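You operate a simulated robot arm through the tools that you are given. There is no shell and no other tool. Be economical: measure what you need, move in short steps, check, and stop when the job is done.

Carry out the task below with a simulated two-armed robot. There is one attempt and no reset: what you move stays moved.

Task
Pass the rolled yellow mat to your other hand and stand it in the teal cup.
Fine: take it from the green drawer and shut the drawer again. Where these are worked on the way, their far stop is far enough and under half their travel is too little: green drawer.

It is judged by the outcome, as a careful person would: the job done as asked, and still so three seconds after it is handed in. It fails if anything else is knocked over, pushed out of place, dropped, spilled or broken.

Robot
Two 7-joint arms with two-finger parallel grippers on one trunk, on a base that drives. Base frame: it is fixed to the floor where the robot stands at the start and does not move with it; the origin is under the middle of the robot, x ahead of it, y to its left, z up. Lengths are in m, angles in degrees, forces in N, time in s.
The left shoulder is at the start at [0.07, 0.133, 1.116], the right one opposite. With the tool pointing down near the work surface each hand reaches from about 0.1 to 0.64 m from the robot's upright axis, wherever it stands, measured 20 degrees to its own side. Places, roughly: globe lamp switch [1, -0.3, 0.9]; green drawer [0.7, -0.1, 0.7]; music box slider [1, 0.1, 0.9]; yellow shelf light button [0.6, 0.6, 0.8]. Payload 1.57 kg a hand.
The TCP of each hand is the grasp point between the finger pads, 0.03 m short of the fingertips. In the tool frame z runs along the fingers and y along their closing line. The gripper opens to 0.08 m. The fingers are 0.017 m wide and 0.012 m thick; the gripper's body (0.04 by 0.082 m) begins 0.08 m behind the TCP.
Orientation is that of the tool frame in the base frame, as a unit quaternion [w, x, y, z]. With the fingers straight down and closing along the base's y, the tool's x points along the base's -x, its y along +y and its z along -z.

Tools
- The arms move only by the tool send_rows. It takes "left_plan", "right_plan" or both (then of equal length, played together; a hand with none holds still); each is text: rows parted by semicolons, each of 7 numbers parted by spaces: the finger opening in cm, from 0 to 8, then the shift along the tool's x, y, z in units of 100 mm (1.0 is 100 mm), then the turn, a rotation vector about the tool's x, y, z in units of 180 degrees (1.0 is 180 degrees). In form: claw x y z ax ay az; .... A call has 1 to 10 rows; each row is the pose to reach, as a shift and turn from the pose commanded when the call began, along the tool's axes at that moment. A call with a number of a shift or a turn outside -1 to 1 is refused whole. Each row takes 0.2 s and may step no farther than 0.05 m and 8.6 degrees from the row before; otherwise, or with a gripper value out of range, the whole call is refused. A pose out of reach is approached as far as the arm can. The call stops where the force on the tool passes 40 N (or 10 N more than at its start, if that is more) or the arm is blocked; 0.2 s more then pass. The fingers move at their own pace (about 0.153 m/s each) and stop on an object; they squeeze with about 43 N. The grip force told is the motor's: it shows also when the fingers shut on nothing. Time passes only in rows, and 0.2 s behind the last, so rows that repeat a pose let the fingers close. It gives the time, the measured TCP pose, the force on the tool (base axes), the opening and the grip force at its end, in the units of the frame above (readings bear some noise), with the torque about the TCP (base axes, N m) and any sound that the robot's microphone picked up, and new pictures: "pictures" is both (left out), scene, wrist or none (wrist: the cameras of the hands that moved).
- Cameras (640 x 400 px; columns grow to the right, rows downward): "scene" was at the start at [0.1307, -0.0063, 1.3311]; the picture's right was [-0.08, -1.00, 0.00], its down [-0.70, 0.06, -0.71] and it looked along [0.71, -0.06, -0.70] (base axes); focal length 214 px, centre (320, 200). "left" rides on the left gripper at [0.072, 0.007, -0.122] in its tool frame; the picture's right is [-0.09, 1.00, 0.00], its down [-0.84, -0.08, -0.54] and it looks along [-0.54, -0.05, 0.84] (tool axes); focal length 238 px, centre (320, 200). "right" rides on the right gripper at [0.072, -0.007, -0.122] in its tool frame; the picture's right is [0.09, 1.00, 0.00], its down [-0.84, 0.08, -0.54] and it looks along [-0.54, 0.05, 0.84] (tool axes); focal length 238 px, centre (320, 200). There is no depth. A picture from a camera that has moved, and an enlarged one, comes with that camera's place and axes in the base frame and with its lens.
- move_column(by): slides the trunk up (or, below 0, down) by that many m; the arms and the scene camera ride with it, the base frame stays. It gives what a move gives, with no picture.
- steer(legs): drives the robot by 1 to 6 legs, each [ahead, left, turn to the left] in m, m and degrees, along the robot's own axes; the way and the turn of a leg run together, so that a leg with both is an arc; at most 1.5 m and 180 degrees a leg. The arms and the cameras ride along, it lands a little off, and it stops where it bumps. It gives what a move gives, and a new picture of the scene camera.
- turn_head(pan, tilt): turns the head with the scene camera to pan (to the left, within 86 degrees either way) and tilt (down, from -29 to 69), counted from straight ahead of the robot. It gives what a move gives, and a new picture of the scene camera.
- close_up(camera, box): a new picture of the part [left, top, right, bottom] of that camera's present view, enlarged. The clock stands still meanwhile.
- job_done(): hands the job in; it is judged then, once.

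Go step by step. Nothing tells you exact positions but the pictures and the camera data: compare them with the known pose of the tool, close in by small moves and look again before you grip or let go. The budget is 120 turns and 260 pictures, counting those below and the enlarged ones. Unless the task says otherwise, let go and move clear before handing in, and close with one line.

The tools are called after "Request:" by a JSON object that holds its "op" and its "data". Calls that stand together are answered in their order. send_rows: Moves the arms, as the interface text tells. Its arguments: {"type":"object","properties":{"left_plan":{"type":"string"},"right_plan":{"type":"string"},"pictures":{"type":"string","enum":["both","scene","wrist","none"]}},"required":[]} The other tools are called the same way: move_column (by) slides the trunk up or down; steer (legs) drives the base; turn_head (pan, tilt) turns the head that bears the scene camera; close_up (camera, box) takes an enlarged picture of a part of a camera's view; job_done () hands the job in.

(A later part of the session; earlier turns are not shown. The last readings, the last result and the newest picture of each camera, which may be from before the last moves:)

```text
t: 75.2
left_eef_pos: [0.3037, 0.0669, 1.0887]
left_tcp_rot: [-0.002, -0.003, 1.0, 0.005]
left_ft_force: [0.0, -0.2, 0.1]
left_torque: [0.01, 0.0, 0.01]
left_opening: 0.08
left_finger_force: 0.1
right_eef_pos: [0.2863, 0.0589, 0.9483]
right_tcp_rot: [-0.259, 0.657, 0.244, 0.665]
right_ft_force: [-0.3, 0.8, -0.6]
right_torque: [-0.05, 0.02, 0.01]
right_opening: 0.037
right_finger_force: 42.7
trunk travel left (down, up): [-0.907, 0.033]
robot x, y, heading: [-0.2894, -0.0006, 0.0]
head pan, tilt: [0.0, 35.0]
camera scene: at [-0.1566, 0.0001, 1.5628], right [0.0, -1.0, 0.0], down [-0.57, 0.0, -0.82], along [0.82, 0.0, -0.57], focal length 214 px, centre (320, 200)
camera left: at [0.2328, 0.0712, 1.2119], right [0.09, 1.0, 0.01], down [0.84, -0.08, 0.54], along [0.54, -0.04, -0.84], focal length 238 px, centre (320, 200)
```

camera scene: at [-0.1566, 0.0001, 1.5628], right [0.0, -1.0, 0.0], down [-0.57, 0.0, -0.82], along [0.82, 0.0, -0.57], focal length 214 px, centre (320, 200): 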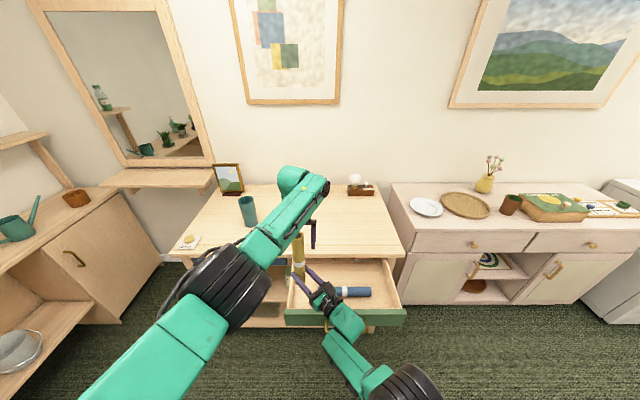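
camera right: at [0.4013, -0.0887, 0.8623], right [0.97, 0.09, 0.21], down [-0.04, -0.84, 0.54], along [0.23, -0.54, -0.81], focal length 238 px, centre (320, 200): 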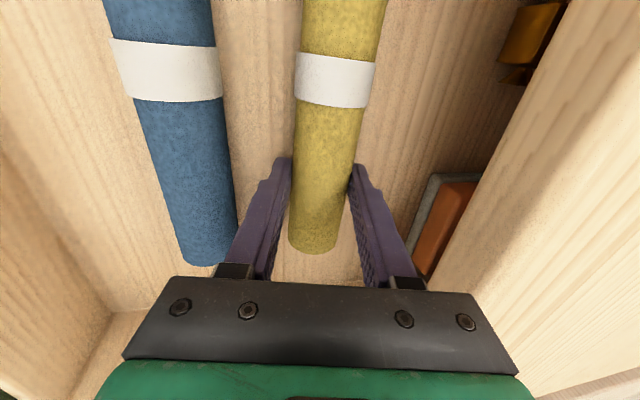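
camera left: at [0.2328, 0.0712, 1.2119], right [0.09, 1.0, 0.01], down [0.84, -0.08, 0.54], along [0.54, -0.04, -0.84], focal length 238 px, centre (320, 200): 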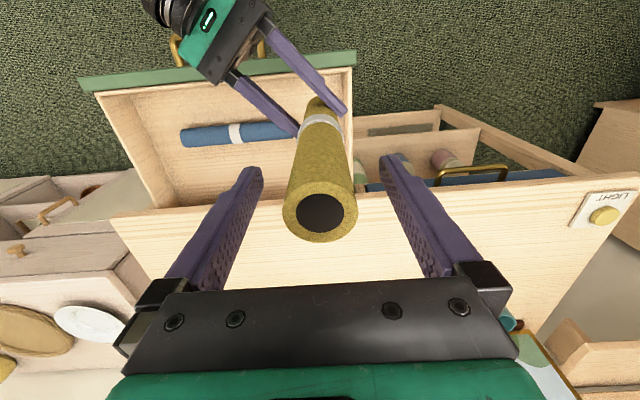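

The mat's top end is between the left fingers. Closing the left hand.

Request:
{"op": "send_rows", "data": {"left_plan": "4 0 0 0 0 0 0;3 0 0 0 0 0 0;0 0 0 0 0 0 0;0 0 0 0 0 0 0", "pictures": "wrist"}}

```text
t: 76.2
left_eef_pos: [0.3023, 0.0671, 1.0886]
left_tcp_rot: [-0.002, -0.003, 1.0, 0.005]
left_ft_force: [0.5, 0.6, -1.3]
left_torque: [0.19, -0.04, 0.14]
left_opening: 0.0369
left_finger_force: 43.1
right_eef_pos: [0.2871, 0.0563, 0.9475]
right_tcp_rot: [-0.257, 0.657, 0.242, 0.666]
right_ft_force: [0.4, -1.6, -0.6]
right_torque: [-0.13, 0.03, -0.1]
right_opening: 0.0364
right_finger_force: 43.2
trunk travel left (down, up): [-0.907, 0.033]
robot x, y, heading: [-0.294, -0.0024, -0.3]
head pan, tilt: [0.0, 35.0]
camera left: at [0.233, 0.0713, 1.2121], right [0.09, 1.0, 0.01], down [0.84, -0.08, 0.54], along [0.54, -0.04, -0.84], focal length 238 px, centre (320, 200)
```

left: 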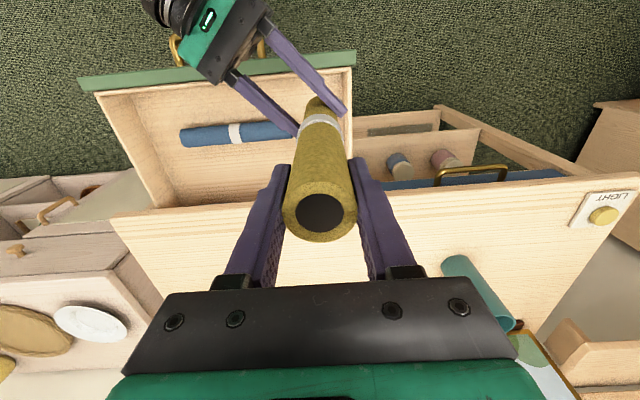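

The left grip is firm. Opening the right hand and backing it away along its fingers.

Request:
{"op": "send_rows", "data": {"right_plan": "7 0 0 0 0 0 0;7 0 0 0 0 0 0;7 0 0 -0.25 0 0 0;7 0 0 -0.5 0 0 0;7 0 0 -0.75 0 0 0;7 0 0 -1 0 0 0", "pictures": "both"}}

```text
t: 77.7
left_eef_pos: [0.3022, 0.0665, 1.0903]
left_tcp_rot: [-0.002, -0.003, 1.0, 0.005]
left_ft_force: [0.0, 1.2, -0.6]
left_torque: [0.06, -0.03, 0.02]
left_opening: 0.0367
left_finger_force: 42.9
right_eef_pos: [0.2111, -0.0091, 0.9453]
right_tcp_rot: [-0.249, 0.659, 0.244, 0.667]
right_ft_force: [0.0, -0.2, -0.4]
right_torque: [-0.03, -0.01, 0.0]
right_opening: 0.07
right_finger_force: 0.0
trunk travel left (down, up): [-0.907, 0.033]
robot x, y, heading: [-0.2942, -0.003, 0.0]
head pan, tilt: [0.0, 35.0]
camera scene: at [-0.1581, -0.001, 1.563], right [0.0, -1.0, 0.0], down [-0.57, 0.0, -0.82], along [0.82, 0.0, -0.57], focal length 214 px, centre (320, 200)
camera right: at [0.1135, -0.0838, 1.0147], right [0.65, -0.75, 0.09], down [-0.35, -0.4, -0.84], along [0.67, 0.52, -0.53], focal length 238 px, centre (320, 200)
```

scene: 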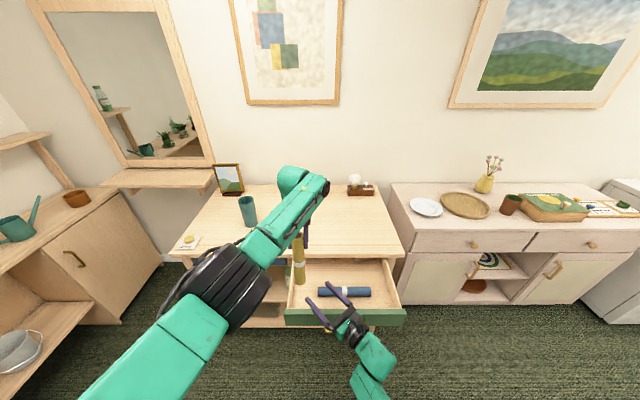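
right: 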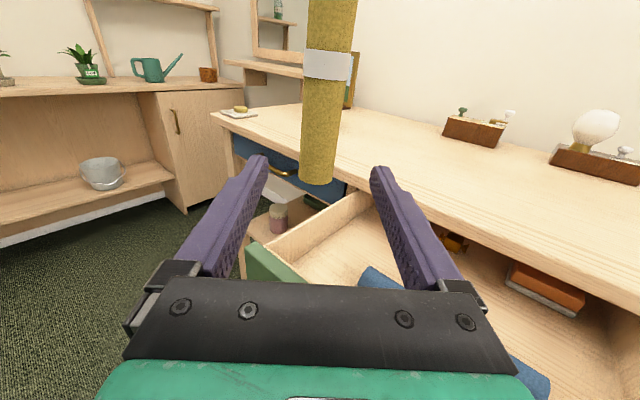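

The handover worked and the left hand holds the mat upright. Next I'll retract the right hand right, back and up so it's clear when I drive to the cup.

Request:
{"op": "send_rows", "data": {"right_plan": "4 0.18 0.15 -0.25 0 0 0;4 0.36 0.3 -0.5 0 0 0;4 0.54 0.45 -0.75 0 0 0;4 0.72 0.6 -1 0 0 0", "pictures": "none"}}

Request:
{"op": "send_rows", "data": {"right_plan": "4 0.18 0.15 -0.25 0 0 0;4 0.36 0.3 -0.5 0 0 0;4 0.54 0.45 -0.75 0 0 0;4 0.72 0.6 -1 0 0 0", "pictures": "none"}}

Request:
{"op": "send_rows", "data": {"left_plan": "0 0 0 -0.2 0 0 0;0 0 0 -0.4 0 0 0;0 0 0 -0.6 0 0 0;0 0 0 -0.8 0 0 0;0 0 0 -0.8 0 0 0", "pictures": "scene"}}

Request:
{"op": "move_column", "data": {"by": 0.03}}

```text
t: 78.7
left_eef_pos: [0.3034, 0.0659, 1.0888]
left_tcp_rot: [-0.002, -0.003, 1.0, 0.006]
left_ft_force: [0.2, -0.2, 1.0]
left_torque: [0.02, 0.02, -0.01]
left_opening: 0.037
left_finger_force: 42.7
right_eef_pos: [0.176, -0.1197, 1.0169]
right_tcp_rot: [-0.249, 0.659, 0.243, 0.666]
right_ft_force: [0.8, 0.0, 0.1]
right_torque: [0.01, 0.0, -0.01]
right_opening: 0.0399
right_finger_force: 0.0
trunk travel left (down, up): [-0.907, 0.033]
robot x, y, heading: [-0.2943, -0.0035, 0.0]
head pan, tilt: [0.0, 35.0]
```

```text
t: 79.7
left_eef_pos: [0.3018, 0.066, 1.0896]
left_tcp_rot: [-0.002, -0.002, 1.0, 0.005]
left_ft_force: [-0.2, 0.1, 1.0]
left_torque: [0.01, -0.01, 0.0]
left_opening: 0.037
left_finger_force: 43.0
right_eef_pos: [0.1346, -0.2323, 1.0857]
right_tcp_rot: [-0.249, 0.659, 0.244, 0.667]
right_ft_force: [0.4, -0.6, -0.1]
right_torque: [0.04, 0.02, 0.04]
right_opening: 0.0402
right_finger_force: 0.1
trunk travel left (down, up): [-0.907, 0.033]
robot x, y, heading: [-0.2939, -0.0006, -0.2]
head pan, tilt: [0.0, 35.0]
```

```text
t: 80.8
left_eef_pos: [0.3028, 0.0698, 1.1695]
left_tcp_rot: [-0.002, -0.002, 1.0, 0.005]
left_ft_force: [1.2, -0.7, -0.1]
left_torque: [0.01, -0.01, 0.02]
left_opening: 0.037
left_finger_force: 43.3
right_eef_pos: [0.1345, -0.2317, 1.0852]
right_tcp_rot: [-0.25, 0.659, 0.245, 0.666]
right_ft_force: [0.7, 0.4, 0.9]
right_torque: [0.01, -0.02, -0.01]
right_opening: 0.0398
right_finger_force: 0.1
trunk travel left (down, up): [-0.907, 0.033]
robot x, y, heading: [-0.2933, -0.0006, 0.0]
head pan, tilt: [0.0, 35.0]
camera scene: at [-0.1565, 0.0, 1.5628], right [0.0, -1.0, 0.0], down [-0.57, 0.0, -0.82], along [0.82, 0.0, -0.57], focal length 214 px, centre (320, 200)
```

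scene: 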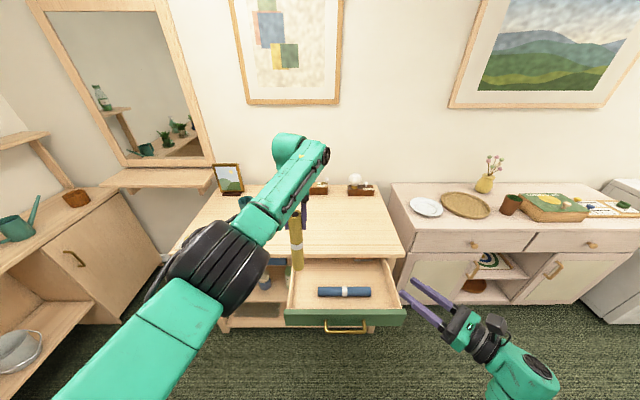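

```text
t: 81.6
left_eef_pos: [0.302, 0.0691, 1.1984]
left_tcp_rot: [-0.003, -0.003, 1.0, 0.005]
left_ft_force: [-0.5, -0.6, -0.1]
left_torque: [-0.03, 0.02, 0.03]
left_opening: 0.0367
left_finger_force: 43.3
right_eef_pos: [0.1354, -0.2321, 1.1154]
right_tcp_rot: [-0.25, 0.659, 0.245, 0.666]
right_ft_force: [-0.7, -0.6, -0.7]
right_torque: [-0.02, 0.02, -0.06]
right_opening: 0.04
right_finger_force: 0.0
trunk travel left (down, up): [-0.937, 0.003]
robot x, y, heading: [-0.2936, 0.0016, 0.2]
head pan, tilt: [0.0, 35.0]
```

Now drive left, then ahead, to bring the mat close to above the cup.

Request:
{"op": "steer", "data": {"legs": [[0, 0.295, 0], [0.3, 0, 0]]}}

Request:
{"op": "turn_head", "data": {"pan": 0, "tilt": 45}}

Request:
{"op": "close_up", "data": {"camera": "left", "box": [0, 0, 640, 400]}}

```text
t: 85.3
left_eef_pos: [0.5978, 0.3642, 1.2013]
left_tcp_rot: [-0.001, -0.003, 1.0, 0.005]
left_ft_force: [-0.3, -0.2, -0.8]
left_torque: [0.0, -0.05, -0.01]
left_opening: 0.0368
left_finger_force: 42.9
right_eef_pos: [0.432, 0.064, 1.1167]
right_tcp_rot: [-0.248, 0.658, 0.244, 0.667]
right_ft_force: [0.5, 0.0, -0.3]
right_torque: [0.01, 0.01, 0.0]
right_opening: 0.0402
right_finger_force: 0.0
trunk travel left (down, up): [-0.937, 0.003]
robot x, y, heading: [0.0058, 0.2977, -0.3]
head pan, tilt: [0.0, 35.0]
camera scene: at [0.1392, 0.2958, 1.5931], right [0.0, -1.0, 0.0], down [-0.57, 0.0, -0.82], along [0.82, 0.0, -0.57], focal length 214 px, centre (320, 200)
```

scene: 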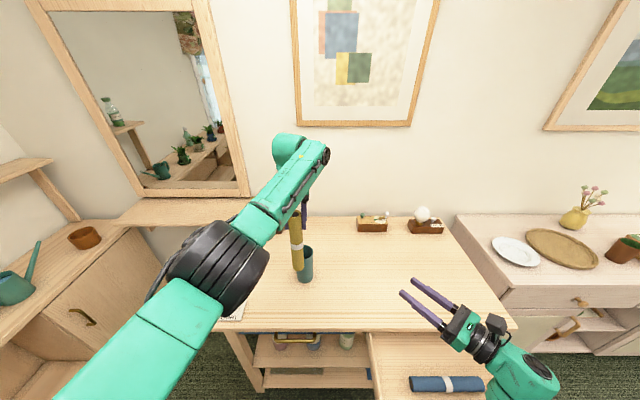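

```text
t: 86.0
left_eef_pos: [0.6006, 0.3645, 1.1992]
left_tcp_rot: [-0.002, -0.002, 1.0, 0.005]
left_ft_force: [0.2, -0.8, -0.6]
left_torque: [0.02, 0.0, 0.01]
left_opening: 0.0369
left_finger_force: 42.6
right_eef_pos: [0.4347, 0.064, 1.1147]
right_tcp_rot: [-0.249, 0.659, 0.244, 0.666]
right_ft_force: [0.1, 0.0, 0.8]
right_torque: [-0.02, -0.01, 0.02]
right_opening: 0.0402
right_finger_force: 0.1
trunk travel left (down, up): [-0.937, 0.003]
robot x, y, heading: [0.0026, 0.298, 0.2]
head pan, tilt: [0.0, 45.0]
camera scene: at [0.1355, 0.2956, 1.578], right [0.0, -1.0, 0.0], down [-0.71, 0.0, -0.71], along [0.71, 0.0, -0.71], focal length 214 px, centre (320, 200)
```

scene: 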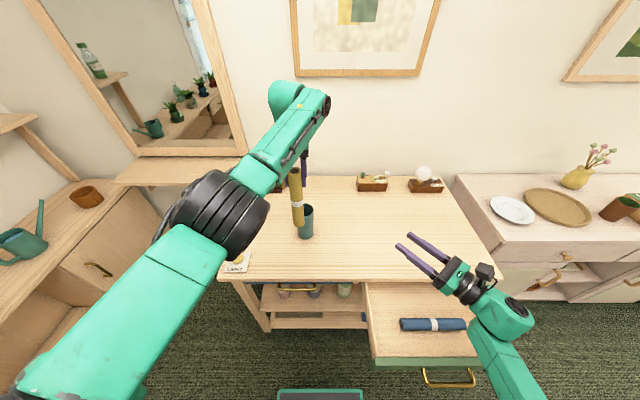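

```text
1.00 times, centred on (320, 200) of left
camera zoom: at [0.5313, 0.3692, 1.3224], right [0.09, 1.0, 0.01], down [0.84, -0.08, 0.54], along [0.54, -0.04, -0.84], focal length 238 px, centre (320, 200)
```

zoom: 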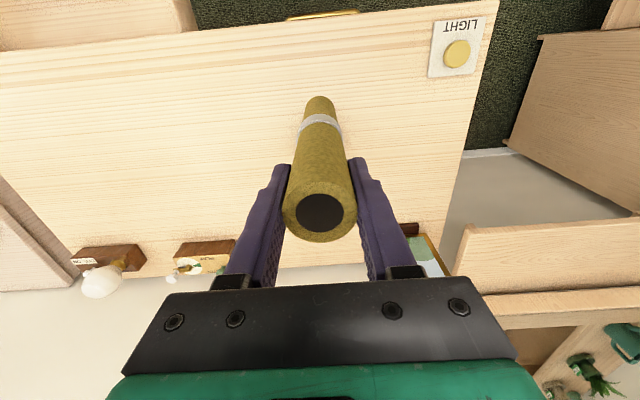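

Request:
{"op": "close_up", "data": {"camera": "scene", "box": [250, 150, 370, 250]}}

```text
4.00 times, centred on (310, 200) of scene
camera zoom: at [0.1355, 0.2956, 1.578], right [0.0, -1.0, 0.0], down [-0.71, 0.0, -0.71], along [0.71, 0.0, -0.71], focal length 858 px, centre (360, 200)
```

zoom: 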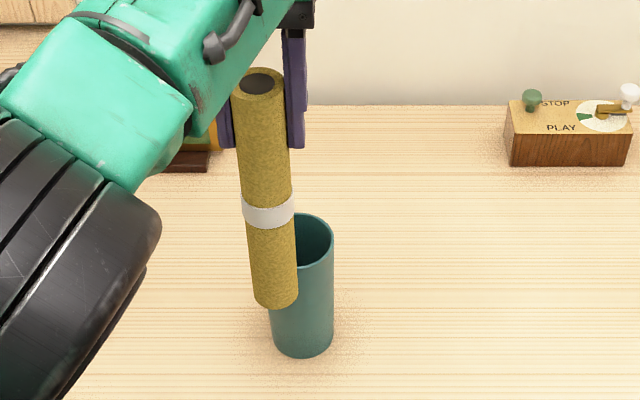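

The cup's axis is near (0.695, 0.356), with its rim at z ≈ 0.965 and radius ≈ 0.034. The mat hangs about 3° off vertical, so I'll correct that and drive over the cup; the mat's bottom clears the rim by about 4 cm.

Request:
{"op": "send_rows", "data": {"left_plan": "0 0 0 0 0 -0.008 0;0 0 0 0 0 -0.016 0;0 0 0 0 0 -0.016 0", "pictures": "none"}}

Request:
{"op": "steer", "data": {"legs": [[0.093, -0.008, 0]]}}

Request:
{"op": "close_up", "data": {"camera": "scene", "box": [250, 150, 370, 250]}}

Request:
{"op": "close_up", "data": {"camera": "left", "box": [240, 60, 400, 160]}}

```text
t: 86.8
left_eef_pos: [0.6021, 0.3654, 1.1996]
left_tcp_rot: [0.022, -0.002, 1.0, 0.006]
left_ft_force: [-0.1, 0.5, -1.4]
left_torque: [0.02, 0.03, 0.01]
left_opening: 0.0369
left_finger_force: 42.8
left hand out of reach, approached as far as the arm can: row 1
right_eef_pos: [0.4354, 0.0656, 1.1167]
right_tcp_rot: [-0.249, 0.659, 0.244, 0.666]
right_ft_force: [0.0, 1.1, 0.7]
right_torque: [-0.03, -0.01, 0.01]
right_opening: 0.0396
right_finger_force: 0.0
trunk travel left (down, up): [-0.937, 0.003]
robot x, y, heading: [0.0064, 0.2961, 0.1]
head pan, tilt: [0.0, 45.0]
```

```text
t: 87.9
left_eef_pos: [0.6877, 0.3544, 1.2025]
left_tcp_rot: [0.025, -0.002, 1.0, 0.005]
left_ft_force: [0.0, 0.8, -0.8]
left_torque: [0.02, -0.04, 0.01]
left_opening: 0.0369
left_finger_force: 43.6
right_eef_pos: [0.5208, 0.0548, 1.1176]
right_tcp_rot: [-0.247, 0.658, 0.244, 0.668]
right_ft_force: [0.4, -1.1, -0.2]
right_torque: [-0.02, -0.01, 0.0]
right_opening: 0.04
right_finger_force: 0.0
trunk travel left (down, up): [-0.937, 0.003]
robot x, y, heading: [0.0946, 0.2876, 0.0]
head pan, tilt: [0.0, 45.0]
camera scene: at [0.2207, 0.2877, 1.5787], right [0.0, -1.0, 0.0], down [-0.7, 0.0, -0.71], along [0.71, 0.0, -0.7], focal length 214 px, centre (320, 200)
```

scene: 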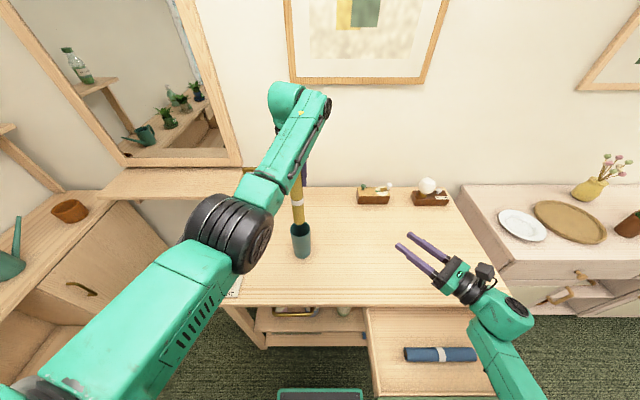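

```text
4.00 times, centred on (310, 200) of scene
camera zoom: at [0.2207, 0.2877, 1.5787], right [0.0, -1.0, 0.0], down [-0.7, 0.0, -0.71], along [0.71, 0.0, -0.7], focal length 858 px, centre (360, 200)
```

zoom: 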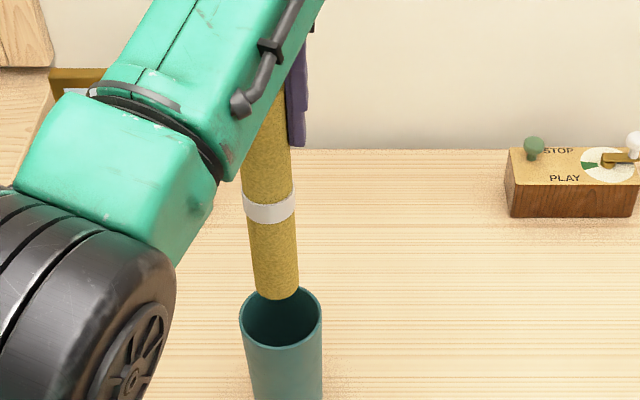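

```text
4.00 times, centred on (320, 110) of left
camera zoom: at [0.6121, 0.3601, 1.3213], right [0.09, 1.0, 0.01], down [0.81, -0.08, 0.58], along [0.58, -0.04, -0.81], focal length 953 px, centre (320, 560)
```

zoom: 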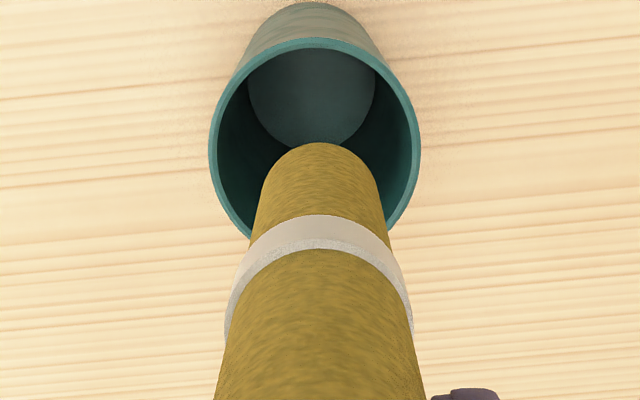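

The wrist view shows the mat's bottom over the cup mouth, slightly far in x. It was closer to vertical before, so I'll undo most of the pitch, raise the right hand for clearance, and look again.

Request:
{"op": "send_rows", "data": {"left_plan": "0 0 0 0 0 0.006 0;0 0 0 0 0 0.012 0;0 0 0 0 0 0.012 0;0 0 0 0 0 0.012 0;0 0 0 0 0 0.012 0", "right_plan": "4 0.2 0 0 0 0 0;4 0.4 0 0 0 0 0;4 0.6 0 0 0 0 0;4 0.8 0 0 0 0 0;4 0.8 0 0 0 0 0", "pictures": "none"}}

Request:
{"op": "move_column", "data": {"by": -0.03}}

Request:
{"op": "close_up", "data": {"camera": "left", "box": [240, 60, 400, 160]}}

Request:
{"op": "close_up", "data": {"camera": "scene", "box": [250, 180, 370, 280]}}

```text
t: 89.1
left_eef_pos: [0.6918, 0.3571, 1.1998]
left_tcp_rot: [0.004, -0.002, 1.0, 0.005]
left_ft_force: [0.6, -0.6, -1.0]
left_torque: [0.0, 0.0, -0.02]
left_opening: 0.0372
left_finger_force: 43.3
right_eef_pos: [0.5246, 0.0549, 1.1964]
right_tcp_rot: [-0.249, 0.659, 0.244, 0.666]
right_ft_force: [-0.8, -0.9, 0.1]
right_torque: [-0.01, 0.02, 0.01]
right_opening: 0.0399
right_finger_force: 0.1
trunk travel left (down, up): [-0.937, 0.003]
robot x, y, heading: [0.1008, 0.2868, -0.4]
head pan, tilt: [0.0, 45.0]
```

```text
t: 89.9
left_eef_pos: [0.6939, 0.3554, 1.169]
left_tcp_rot: [0.004, -0.002, 1.0, 0.005]
left_ft_force: [0.4, -0.2, -1.0]
left_torque: [0.01, 0.0, 0.01]
left_opening: 0.0369
left_finger_force: 43.1
right_eef_pos: [0.5276, 0.0543, 1.1667]
right_tcp_rot: [-0.248, 0.659, 0.243, 0.667]
right_ft_force: [-0.1, 0.3, -0.3]
right_torque: [-0.02, -0.03, -0.01]
right_opening: 0.04
right_finger_force: 0.2
trunk travel left (down, up): [-0.907, 0.033]
robot x, y, heading: [0.0982, 0.2873, 0.1]
head pan, tilt: [0.0, 45.0]
```

```text
4.00 times, centred on (320, 110) of left
camera zoom: at [0.6224, 0.3603, 1.2913], right [0.09, 1.0, 0.01], down [0.83, -0.08, 0.55], along [0.55, -0.04, -0.84], focal length 953 px, centre (320, 560)
```

zoom: 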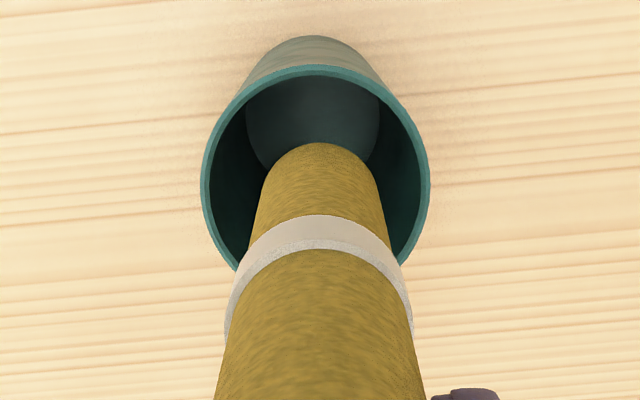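

```text
4.00 times, centred on (310, 230) of scene
camera zoom: at [0.228, 0.287, 1.5479], right [0.0, -1.0, 0.0], down [-0.71, 0.0, -0.71], along [0.71, 0.0, -0.71], focal length 858 px, centre (360, 80)
```

zoom: 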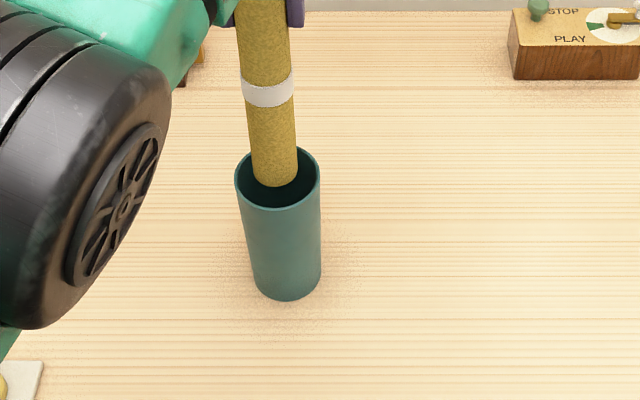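

The mat's end is centred over the mouth within a few mm. Lowering into the cup with the trunk.

Request:
{"op": "move_column", "data": {"by": -0.05}}

Request:
{"op": "close_up", "data": {"camera": "left", "box": [240, 60, 400, 160]}}

Request:
{"op": "close_up", "data": {"camera": "scene", "box": [250, 180, 370, 280]}}

```text
t: 90.8
left_eef_pos: [0.6931, 0.3556, 1.1193]
left_tcp_rot: [0.005, -0.003, 1.0, 0.005]
left_ft_force: [-0.3, -1.0, -1.0]
left_torque: [0.0, -0.04, 0.0]
left_opening: 0.037
left_finger_force: 43.0
right_eef_pos: [0.528, 0.0545, 1.1151]
right_tcp_rot: [-0.248, 0.659, 0.243, 0.667]
right_ft_force: [0.8, 0.5, 0.1]
right_torque: [0.0, -0.05, 0.02]
right_opening: 0.04
right_finger_force: 0.2
trunk travel left (down, up): [-0.857, 0.083]
robot x, y, heading: [0.0961, 0.2887, -0.1]
head pan, tilt: [0.0, 45.0]
```

```text
4.00 times, centred on (320, 110) of left
camera zoom: at [0.6222, 0.3604, 1.2414], right [0.09, 1.0, 0.01], down [0.83, -0.08, 0.55], along [0.55, -0.04, -0.84], focal length 953 px, centre (320, 560)
```

zoom: 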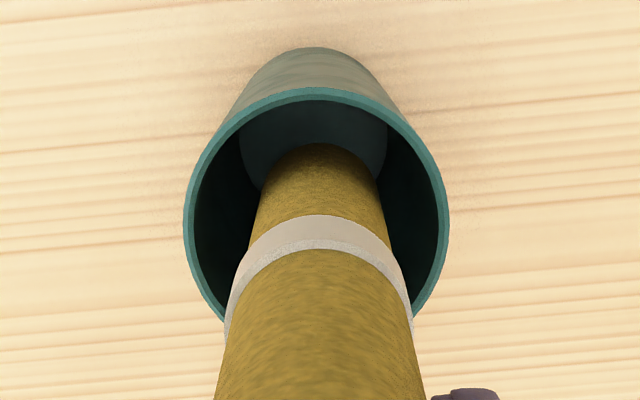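

```text
4.00 times, centred on (310, 230) of scene
camera zoom: at [0.2276, 0.2871, 1.498], right [0.0, -1.0, 0.0], down [-0.71, 0.0, -0.71], along [0.71, 0.0, -0.71], focal length 858 px, centre (360, 80)
```

zoom: 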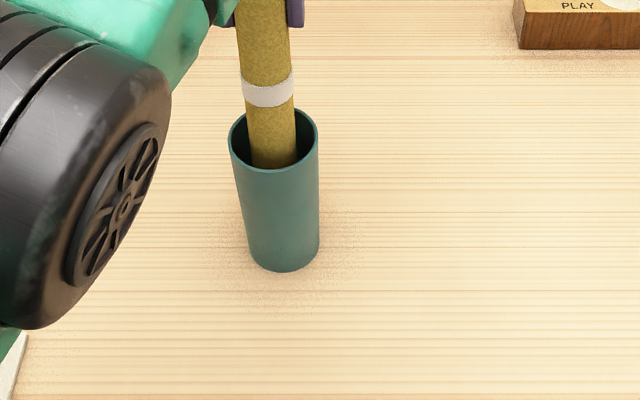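

It's inside with clear space all round. Continuing down.

Request:
{"op": "move_column", "data": {"by": -0.06}}

Request:
{"op": "move_column", "data": {"by": -0.025}}

Request:
{"op": "close_up", "data": {"camera": "scene", "box": [190, 150, 390, 290]}}

Request:
{"op": "close_up", "data": {"camera": "left", "box": [160, 50, 480, 250]}}

```text
t: 91.8
left_eef_pos: [0.6939, 0.3553, 1.0582]
left_tcp_rot: [0.004, -0.003, 1.0, 0.005]
left_ft_force: [-0.1, 0.8, -1.2]
left_torque: [0.0, -0.02, -0.01]
left_opening: 0.037
left_finger_force: 42.5
right_eef_pos: [0.5268, 0.0545, 1.0569]
right_tcp_rot: [-0.248, 0.659, 0.243, 0.667]
right_ft_force: [0.1, 0.1, 0.0]
right_torque: [0.02, 0.03, 0.03]
right_opening: 0.04
right_finger_force: 0.1
trunk travel left (down, up): [-0.797, 0.143]
robot x, y, heading: [0.1002, 0.2888, 0.1]
head pan, tilt: [0.0, 45.0]
```

```text
t: 92.5
left_eef_pos: [0.6931, 0.3563, 1.0341]
left_tcp_rot: [0.005, -0.003, 1.0, 0.006]
left_ft_force: [0.6, -0.6, -0.3]
left_torque: [-0.04, 0.01, 0.02]
left_opening: 0.0368
left_finger_force: 42.6
right_eef_pos: [0.5268, 0.0545, 1.0305]
right_tcp_rot: [-0.248, 0.66, 0.244, 0.666]
right_ft_force: [0.4, 0.9, 0.1]
right_torque: [-0.01, 0.02, 0.01]
right_opening: 0.0398
right_finger_force: 0.0
trunk travel left (down, up): [-0.772, 0.168]
robot x, y, heading: [0.0956, 0.2872, -0.1]
head pan, tilt: [0.0, 45.0]
```

```text
2.86 times, centred on (290, 220) of scene
camera zoom: at [0.2277, 0.2871, 1.4129], right [0.0, -1.0, 0.0], down [-0.71, 0.0, -0.71], along [0.71, 0.0, -0.71], focal length 613 px, centre (406, 143)
```

zoom: 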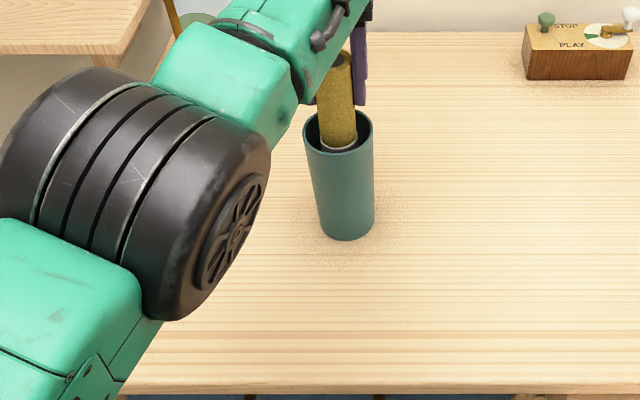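

```text
2.00 times, centred on (320, 150) of left
camera zoom: at [0.6222, 0.3604, 1.1563], right [0.09, 1.0, 0.01], down [0.83, -0.08, 0.55], along [0.55, -0.04, -0.84], focal length 477 px, centre (320, 300)
```

zoom: 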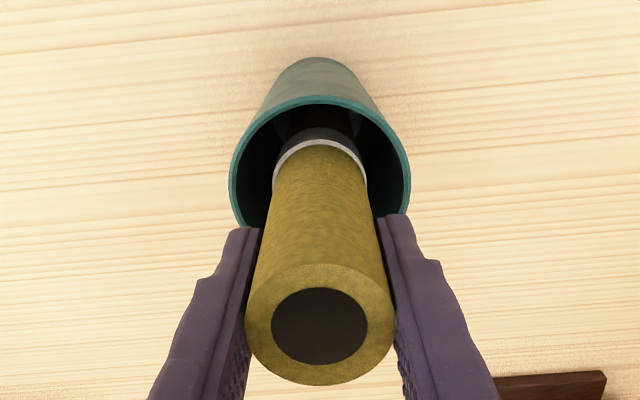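

Request:
{"op": "move_column", "data": {"by": -0.012}}

Request:
{"op": "move_column", "data": {"by": -0.006}}

Request:
{"op": "move_column", "data": {"by": -0.005}}

```text
t: 93.1
left_eef_pos: [0.6955, 0.3556, 1.0214]
left_tcp_rot: [0.004, -0.002, 1.0, 0.005]
left_ft_force: [0.5, -0.5, -1.2]
left_torque: [-0.03, 0.0, 0.01]
left_opening: 0.037
left_finger_force: 43.4
right_eef_pos: [0.527, 0.0548, 1.0181]
right_tcp_rot: [-0.249, 0.659, 0.243, 0.667]
right_ft_force: [0.2, 0.4, -0.5]
right_torque: [0.0, -0.05, -0.02]
right_opening: 0.0399
right_finger_force: 0.1
trunk travel left (down, up): [-0.76, 0.18]
robot x, y, heading: [0.0947, 0.2825, -0.1]
head pan, tilt: [0.0, 45.0]
```

```text
t: 93.6
left_eef_pos: [0.6929, 0.356, 1.019]
left_tcp_rot: [0.007, -0.003, 1.0, 0.005]
left_ft_force: [-0.5, 1.1, 14.3]
left_torque: [-0.08, 0.28, 0.0]
left_opening: 0.0367
left_finger_force: 42.7
right_eef_pos: [0.5237, 0.0549, 1.0139]
right_tcp_rot: [-0.248, 0.659, 0.244, 0.667]
right_ft_force: [0.2, -0.3, -0.6]
right_torque: [-0.02, 0.01, 0.02]
right_opening: 0.0403
right_finger_force: 0.0
trunk travel left (down, up): [-0.754, 0.186]
robot x, y, heading: [0.0957, 0.2863, 0.1]
head pan, tilt: [0.0, 45.0]
```

```text
t: 94.4
left_eef_pos: [0.6914, 0.355, 1.0185]
left_tcp_rot: [0.011, -0.002, 1.0, 0.006]
left_ft_force: [-6.7, -0.6, 17.9]
left_torque: [-0.13, 1.51, -0.06]
left_opening: 0.0369
left_finger_force: 43.2
right_eef_pos: [0.5228, 0.0541, 1.0099]
right_tcp_rot: [-0.248, 0.658, 0.243, 0.668]
right_ft_force: [0.1, 0.1, -1.0]
right_torque: [0.0, 0.0, 0.01]
right_opening: 0.04
right_finger_force: 0.0
trunk travel left (down, up): [-0.75, 0.19]
robot x, y, heading: [0.0985, 0.2889, -0.0]
head pan, tilt: [0.0, 45.0]
stopped: the force on the tool passed its limit (the readings are from after the stop); the commanded pose is now the measured one
```

The mat rests on the cup's bottom. I'll relieve the pressure, then let go.

Request:
{"op": "move_column", "data": {"by": 0.007}}

Request:
{"op": "send_rows", "data": {"left_plan": "4.5 0 0 0 0 0 0;7 0 0 0 0 0 0;7 0 0 0 0 0 0;7 0 0 0 0 0 0", "pictures": "wrist"}}

```text
t: 94.9
left_eef_pos: [0.6969, 0.3561, 1.0226]
left_tcp_rot: [0.009, -0.002, 1.0, 0.006]
left_ft_force: [0.1, 0.6, -0.8]
left_torque: [-0.01, 0.01, -0.01]
left_opening: 0.037
left_finger_force: 42.3
right_eef_pos: [0.5268, 0.0547, 1.0159]
right_tcp_rot: [-0.247, 0.66, 0.242, 0.667]
right_ft_force: [-0.1, 0.3, 1.0]
right_torque: [-0.01, -0.01, 0.0]
right_opening: 0.0402
right_finger_force: 0.0
trunk travel left (down, up): [-0.757, 0.183]
robot x, y, heading: [0.0968, 0.2893, -0.3]
head pan, tilt: [0.0, 45.0]
```

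```text
t: 95.9
left_eef_pos: [0.6965, 0.3544, 1.0222]
left_tcp_rot: [0.009, -0.003, 1.0, 0.006]
left_ft_force: [-0.2, -0.4, 0.0]
left_torque: [0.03, -0.01, -0.03]
left_opening: 0.0702
left_finger_force: 0.0
right_eef_pos: [0.5265, 0.0542, 1.015]
right_tcp_rot: [-0.248, 0.66, 0.243, 0.667]
right_ft_force: [0.3, 0.6, 0.8]
right_torque: [0.03, -0.01, -0.01]
right_opening: 0.0401
right_finger_force: 0.0
trunk travel left (down, up): [-0.757, 0.183]
robot x, y, heading: [0.0975, 0.2891, 0.1]
head pan, tilt: [0.0, 45.0]
camera left: at [0.6229, 0.3603, 1.1438], right [0.09, 1.0, 0.01], down [0.83, -0.08, 0.56], along [0.56, -0.04, -0.83], focal length 238 px, centre (320, 200)
```

left: 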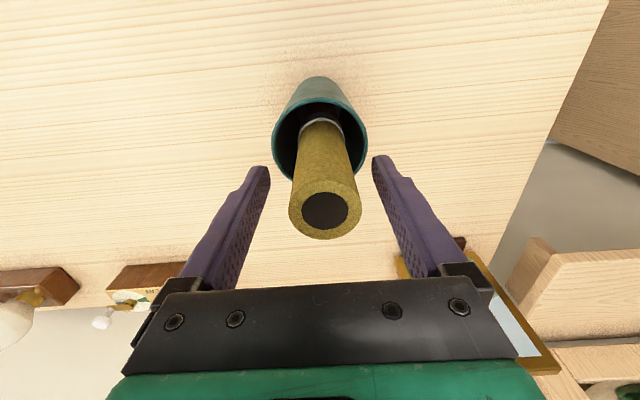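

Released, with the mat standing in the cup. Raising straight up, then backing away.

Request:
{"op": "move_column", "data": {"by": 0.15}}

Request:
{"op": "steer", "data": {"legs": [[-0.3, 0, 0]]}}

```text
t: 97.7
left_eef_pos: [0.6953, 0.3556, 1.1731]
left_tcp_rot: [0.01, -0.003, 1.0, 0.007]
left_ft_force: [0.4, -0.1, -0.4]
left_torque: [-0.01, -0.02, 0.03]
left_opening: 0.0699
left_finger_force: 0.1
right_eef_pos: [0.5269, 0.0546, 1.1644]
right_tcp_rot: [-0.249, 0.659, 0.244, 0.666]
right_ft_force: [0.0, 0.2, 0.1]
right_torque: [0.0, 0.01, 0.03]
right_opening: 0.04
right_finger_force: 0.1
trunk travel left (down, up): [-0.907, 0.033]
robot x, y, heading: [0.0974, 0.2861, -0.0]
head pan, tilt: [0.0, 45.0]
```

```text
t: 99.8
left_eef_pos: [0.3889, 0.3634, 1.171]
left_tcp_rot: [0.009, -0.011, 1.0, 0.006]
left_ft_force: [0.7, 0.4, 0.0]
left_torque: [0.0, 0.01, 0.02]
left_opening: 0.0702
left_finger_force: 0.0
right_eef_pos: [0.2248, 0.0596, 1.1648]
right_tcp_rot: [-0.255, 0.657, 0.248, 0.665]
right_ft_force: [-0.6, -0.5, -0.3]
right_torque: [0.0, 0.0, 0.02]
right_opening: 0.0397
right_finger_force: 0.1
trunk travel left (down, up): [-0.907, 0.033]
robot x, y, heading: [-0.2097, 0.2856, 0.9]
head pan, tilt: [0.0, 45.0]
camera scene: at [-0.0767, 0.2873, 1.5472], right [0.01, -1.0, 0.0], down [-0.71, -0.01, -0.71], along [0.71, 0.01, -0.71], focal length 214 px, centre (320, 200)
```

scene: 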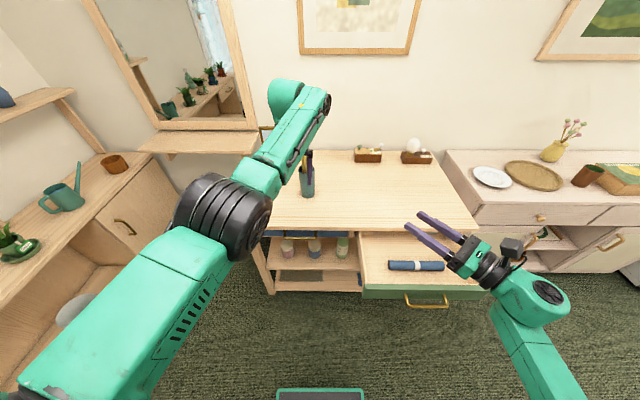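

The mat stands in the cup and both hands are clear. Now the drawer: I'll drive to put the right hand in front of it, yaw the hand to point forward, and lower it.

Request:
{"op": "steer", "data": {"legs": [[-0.17, -0.14, -0.9]]}}

Request:
{"op": "send_rows", "data": {"right_plan": "6 -0.15 0 0 -0.045 0 0;6 -0.3 0 0 -0.09 0 0;6 -0.45 0 0 -0.135 0 0;6 -0.6 0 0 -0.18 0 0;6 -0.75 0 0 -0.225 0 0;6 -0.75 0 0 -0.225 0 0", "pictures": "scene"}}

```text
t: 101.5
left_eef_pos: [0.2225, 0.2108, 1.1714]
left_tcp_rot: [0.009, -0.001, 1.0, 0.005]
left_ft_force: [0.8, -0.3, 0.1]
left_torque: [-0.05, 0.01, -0.01]
left_opening: 0.0697
left_finger_force: 0.1
right_eef_pos: [0.0529, -0.0907, 1.165]
right_tcp_rot: [-0.248, 0.661, 0.244, 0.666]
right_ft_force: [0.1, 1.6, 0.1]
right_torque: [0.01, -0.01, 0.03]
right_opening: 0.0398
right_finger_force: 0.1
trunk travel left (down, up): [-0.907, 0.033]
robot x, y, heading: [-0.3787, 0.1401, -0.1]
head pan, tilt: [0.0, 45.0]
camera scene: at [-0.2441, 0.1434, 1.5472], right [0.0, -1.0, 0.0], down [-0.71, 0.0, -0.71], along [0.71, 0.0, -0.71], focal length 214 px, centre (320, 200)
```

scene: 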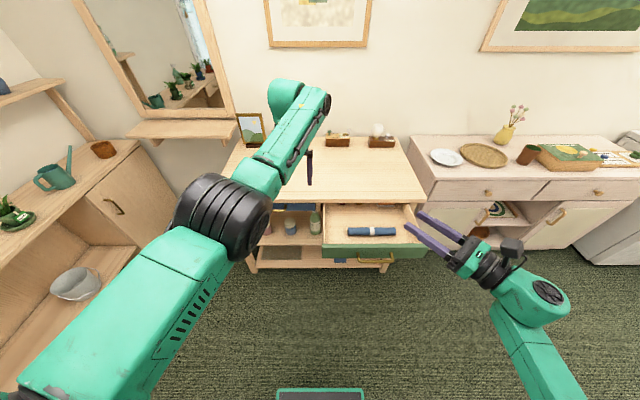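

```text
t: 102.9
left_eef_pos: [0.2205, 0.2069, 1.1726]
left_tcp_rot: [0.01, -0.001, 1.0, 0.005]
left_ft_force: [0.6, -1.1, -0.1]
left_torque: [0.0, 0.02, 0.07]
left_opening: 0.0698
left_finger_force: 0.1
right_eef_pos: [0.0524, -0.0937, 1.0917]
right_tcp_rot: [0.005, 0.706, 0.053, 0.706]
right_ft_force: [-0.6, -0.2, 0.3]
right_torque: [0.0, -0.01, 0.01]
right_opening: 0.0599
right_finger_force: 0.1
trunk travel left (down, up): [-0.907, 0.033]
robot x, y, heading: [-0.3786, 0.1424, -0.4]
head pan, tilt: [0.0, 45.0]
camera scene: at [-0.2474, 0.1386, 1.5475], right [0.0, -1.0, 0.0], down [-0.71, 0.0, -0.71], along [0.71, 0.0, -0.71], focal length 214 px, centre (320, 200)
```

scene: 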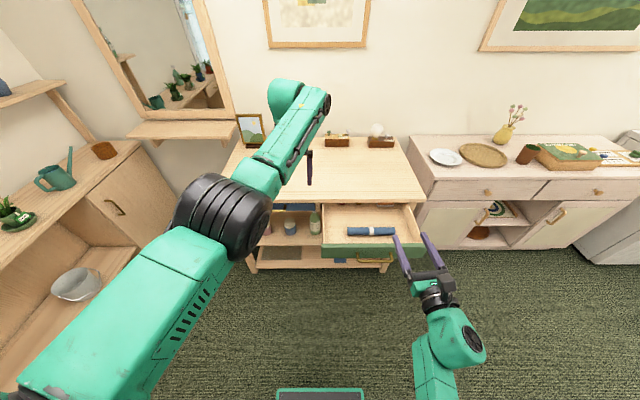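

Request:
{"op": "send_rows", "data": {"right_plan": "6 -0.25 0 0 0 0 0;6 -0.5 0 0 0 0 0;6 -0.75 0 0 0 0 0;6 -1 0 0 0 0 0;6 -1 0 0 0 0 0", "pictures": "none"}}

Request:
{"op": "move_column", "data": {"by": -0.2}}

```text
t: 103.3
left_eef_pos: [0.2212, 0.209, 1.1715]
left_tcp_rot: [0.009, -0.002, 1.0, 0.006]
left_ft_force: [1.0, 0.6, 0.2]
left_torque: [-0.04, 0.02, 0.02]
left_opening: 0.07
left_finger_force: 0.1
right_eef_pos: [0.0533, -0.0949, 1.0715]
right_tcp_rot: [0.014, 0.706, 0.078, 0.703]
right_ft_force: [0.6, -0.1, 0.2]
right_torque: [0.03, -0.02, -0.02]
right_opening: 0.06
right_finger_force: 0.1
trunk travel left (down, up): [-0.907, 0.033]
robot x, y, heading: [-0.3787, 0.1425, -0.5]
head pan, tilt: [0.0, 45.0]
stopped in row 1 (right hand): the arm was blocked; the commanded pose is now the measured one
```

```text
t: 105.4
left_eef_pos: [0.2205, 0.2091, 0.971]
left_tcp_rot: [0.01, -0.001, 1.0, 0.006]
left_ft_force: [1.0, 0.6, 0.4]
left_torque: [0.02, 0.0, 0.0]
left_opening: 0.0698
left_finger_force: 0.0
right_eef_pos: [0.0517, -0.095, 0.8722]
right_tcp_rot: [0.013, 0.706, 0.078, 0.703]
right_ft_force: [0.1, 0.0, 0.3]
right_torque: [0.0, 0.02, 0.01]
right_opening: 0.06
right_finger_force: 0.1
trunk travel left (down, up): [-0.707, 0.233]
robot x, y, heading: [-0.3808, 0.1418, -0.3]
head pan, tilt: [0.0, 45.0]
```

I need more clearance for the left arm when driving in. I'll back up 10 cm, extend the right hand forward and raise the left hand.

Request:
{"op": "steer", "data": {"legs": [[-0.11, 0, 0.3]]}}

Request:
{"op": "send_rows", "data": {"right_plan": "6 0 0 0.2 0 0 0;6 -0.1 0 0.4 0 0 0;6 -0.2 0 0.6 0 0 0;6 -0.3 0 0.8 0 0 0;6 -0.4 0 1 0 0 0", "left_plan": "7 0 0 -0.15 0 0 0;7 0 0 -0.3 0 0 0;7 0 0 -0.45 0 0 0;7 0 0 -0.6 0 0 0;7 0 0 -0.75 0 0 0", "pictures": "scene"}}

```text
t: 106.6
left_eef_pos: [0.1067, 0.2126, 0.9719]
left_tcp_rot: [0.009, -0.004, 1.0, 0.006]
left_ft_force: [0.1, -0.3, 0.6]
left_torque: [0.01, 0.02, 0.02]
left_opening: 0.07
left_finger_force: 0.1
right_eef_pos: [-0.0601, -0.0932, 0.8717]
right_tcp_rot: [0.011, 0.706, 0.079, 0.703]
right_ft_force: [-0.2, 0.3, -0.1]
right_torque: [0.02, -0.04, 0.01]
right_opening: 0.06
right_finger_force: 0.0
trunk travel left (down, up): [-0.707, 0.233]
robot x, y, heading: [-0.4895, 0.1413, 0.1]
head pan, tilt: [0.0, 45.0]
camera scene: at [-0.3605, 0.1417, 1.3474], right [0.0, -1.0, 0.0], down [-0.71, 0.0, -0.71], along [0.71, 0.0, -0.71], focal length 214 px, centre (320, 200)
```

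scene: 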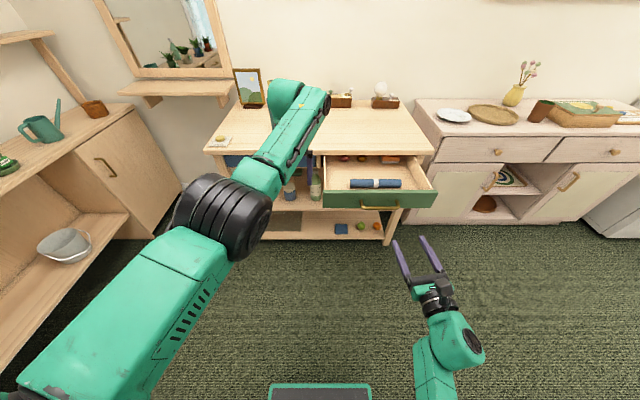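

```text
t: 107.8
left_eef_pos: [0.1003, 0.2121, 1.0411]
left_tcp_rot: [0.01, -0.005, 1.0, 0.006]
left_ft_force: [-0.1, -0.1, 0.2]
left_torque: [0.01, -0.02, 0.01]
left_opening: 0.07
left_finger_force: 0.1
left hand out of reach, approached as far as the arm can: row 5
right_eef_pos: [0.0399, -0.0887, 0.8303]
right_tcp_rot: [0.01, 0.706, 0.08, 0.703]
right_ft_force: [0.5, 0.0, -0.2]
right_torque: [0.0, 0.03, -0.01]
right_opening: 0.0603
right_finger_force: 0.1
trunk travel left (down, up): [-0.707, 0.233]
robot x, y, heading: [-0.4938, 0.1427, -0.1]
head pan, tilt: [0.0, 45.0]
camera scene: at [-0.3606, 0.1411, 1.3474], right [0.0, -1.0, 0.0], down [-0.71, 0.0, -0.71], along [0.71, 0.0, -0.71], focal length 214 px, centre (320, 200)
```

scene: 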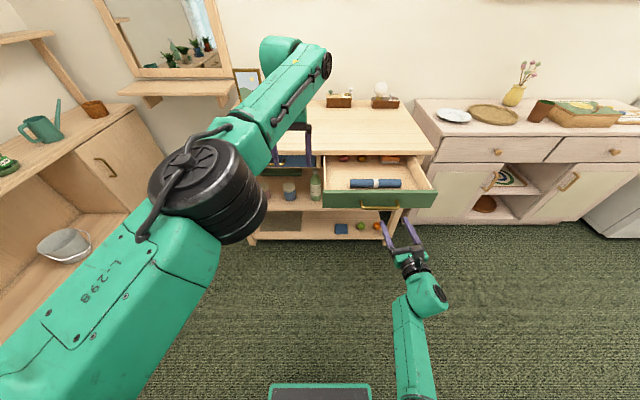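

Request:
{"op": "send_rows", "data": {"right_plan": "6 -0.2 0 0 0 0 0;6 -0.4 0 0 0 0 0;6 -0.6 0 0 0 0 0;6 -0.85 0 0 0 0 0;6 -0.85 0 0 0 0 0", "pictures": "wrist"}}

```text
t: 109.0
left_eef_pos: [0.0991, 0.2111, 1.0413]
left_tcp_rot: [0.01, -0.004, 1.0, 0.006]
left_ft_force: [0.1, 0.3, -0.2]
left_torque: [-0.02, 0.01, 0.0]
left_opening: 0.0699
left_finger_force: 0.0
right_eef_pos: [0.0392, -0.098, 0.7463]
right_tcp_rot: [0.01, 0.706, 0.079, 0.704]
right_ft_force: [-0.2, 0.5, -0.3]
right_torque: [0.01, -0.04, 0.0]
right_opening: 0.06
right_finger_force: 0.0
trunk travel left (down, up): [-0.707, 0.233]
robot x, y, heading: [-0.4892, 0.1405, 0.0]
head pan, tilt: [0.0, 45.0]
camera right: at [-0.0827, -0.0933, 0.817], right [0.1, -0.97, 0.22], down [-0.53, -0.24, -0.81], along [0.84, -0.04, -0.54], focal length 238 px, centre (320, 200)
```

right: 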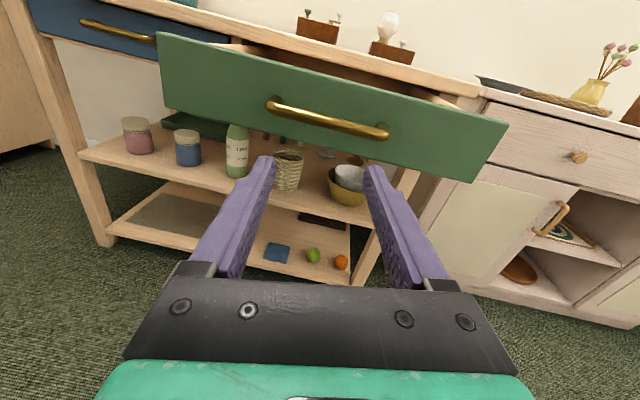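

The right hand is level with the handle. Driving forward to touch it and push.

Request:
{"op": "steer", "data": {"legs": [[0.16, 0, 0]]}}

Request:
{"op": "close_up", "data": {"camera": "right", "box": [0, 0, 640, 400]}}

```text
t: 110.5
left_eef_pos: [0.2585, 0.2113, 1.0421]
left_tcp_rot: [0.01, -0.002, 1.0, 0.006]
left_ft_force: [-0.3, -0.1, -0.5]
left_torque: [0.01, -0.01, -0.03]
left_opening: 0.0699
left_finger_force: 0.1
right_eef_pos: [0.1961, -0.0987, 0.7456]
right_tcp_rot: [0.012, 0.706, 0.079, 0.704]
right_ft_force: [-0.8, -0.1, -0.6]
right_torque: [0.01, 0.05, -0.02]
right_opening: 0.0601
right_finger_force: 0.1
trunk travel left (down, up): [-0.707, 0.233]
robot x, y, heading: [-0.3333, 0.1411, 0.1]
head pan, tilt: [0.0, 45.0]
camera scene: at [-0.2038, 0.1411, 1.3476], right [0.0, -1.0, 0.0], down [-0.71, 0.0, -0.71], along [0.71, 0.0, -0.71], focal length 214 px, centre (320, 200)
```

scene: 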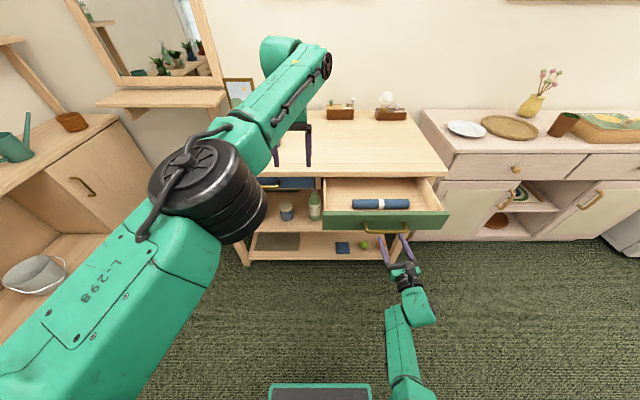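

```text
1.00 times, centred on (320, 200) of right
camera zoom: at [0.0747, -0.0947, 0.8174], right [0.09, -0.97, 0.22], down [-0.53, -0.23, -0.82], along [0.84, -0.04, -0.54], focal length 238 px, centre (320, 200)
```

zoom: 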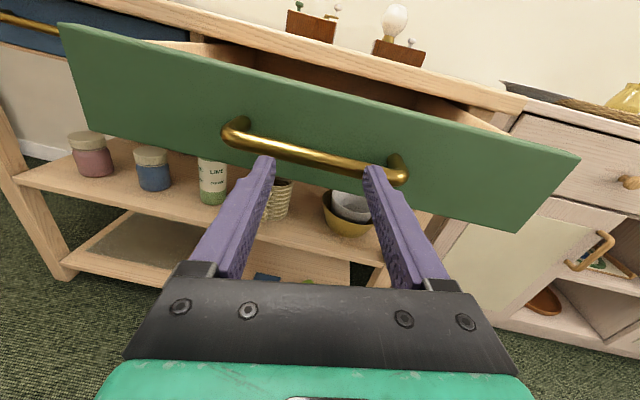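

The drawer is already moving in under the push. Continuing.

Request:
{"op": "steer", "data": {"legs": [[0.19, 0, 0]]}}

Request:
{"op": "close_up", "data": {"camera": "right", "box": [0, 0, 640, 400]}}

```text
t: 112.0
left_eef_pos: [0.447, 0.2117, 1.0426]
left_tcp_rot: [0.01, -0.004, 1.0, 0.007]
left_ft_force: [-0.6, -0.1, 0.5]
left_torque: [0.01, -0.02, 0.02]
left_opening: 0.07
left_finger_force: 0.0
right_eef_pos: [0.389, -0.095, 0.7456]
right_tcp_rot: [0.009, 0.706, 0.08, 0.703]
right_ft_force: [0.1, -0.2, 0.6]
right_torque: [0.0, -0.02, 0.0]
right_opening: 0.0598
right_finger_force: 0.0
trunk travel left (down, up): [-0.707, 0.233]
robot x, y, heading: [-0.1454, 0.1427, -0.1]
head pan, tilt: [0.0, 45.0]
camera scene: at [-0.0132, 0.1417, 1.3476], right [0.0, -1.0, 0.0], down [-0.71, 0.0, -0.71], along [0.71, 0.0, -0.71], focal length 214 px, centre (320, 200)
```

scene: 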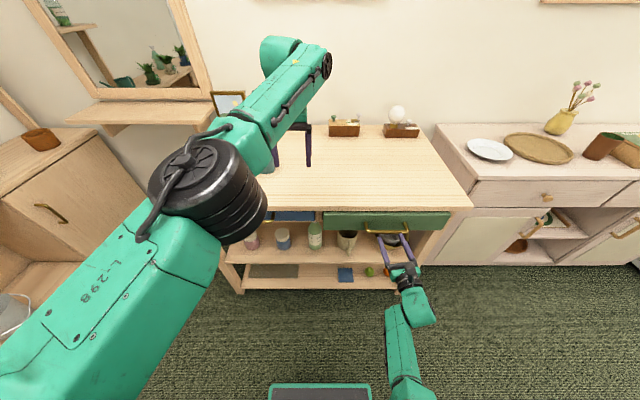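

```text
1.00 times, centred on (320, 200) of right
camera zoom: at [0.2663, -0.0926, 0.8171], right [0.1, -0.97, 0.22], down [-0.53, -0.24, -0.81], along [0.84, -0.03, -0.54], focal length 238 px, centre (320, 200)
```

zoom: 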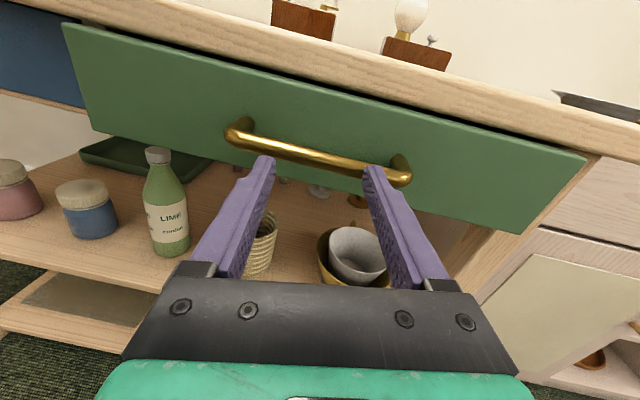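

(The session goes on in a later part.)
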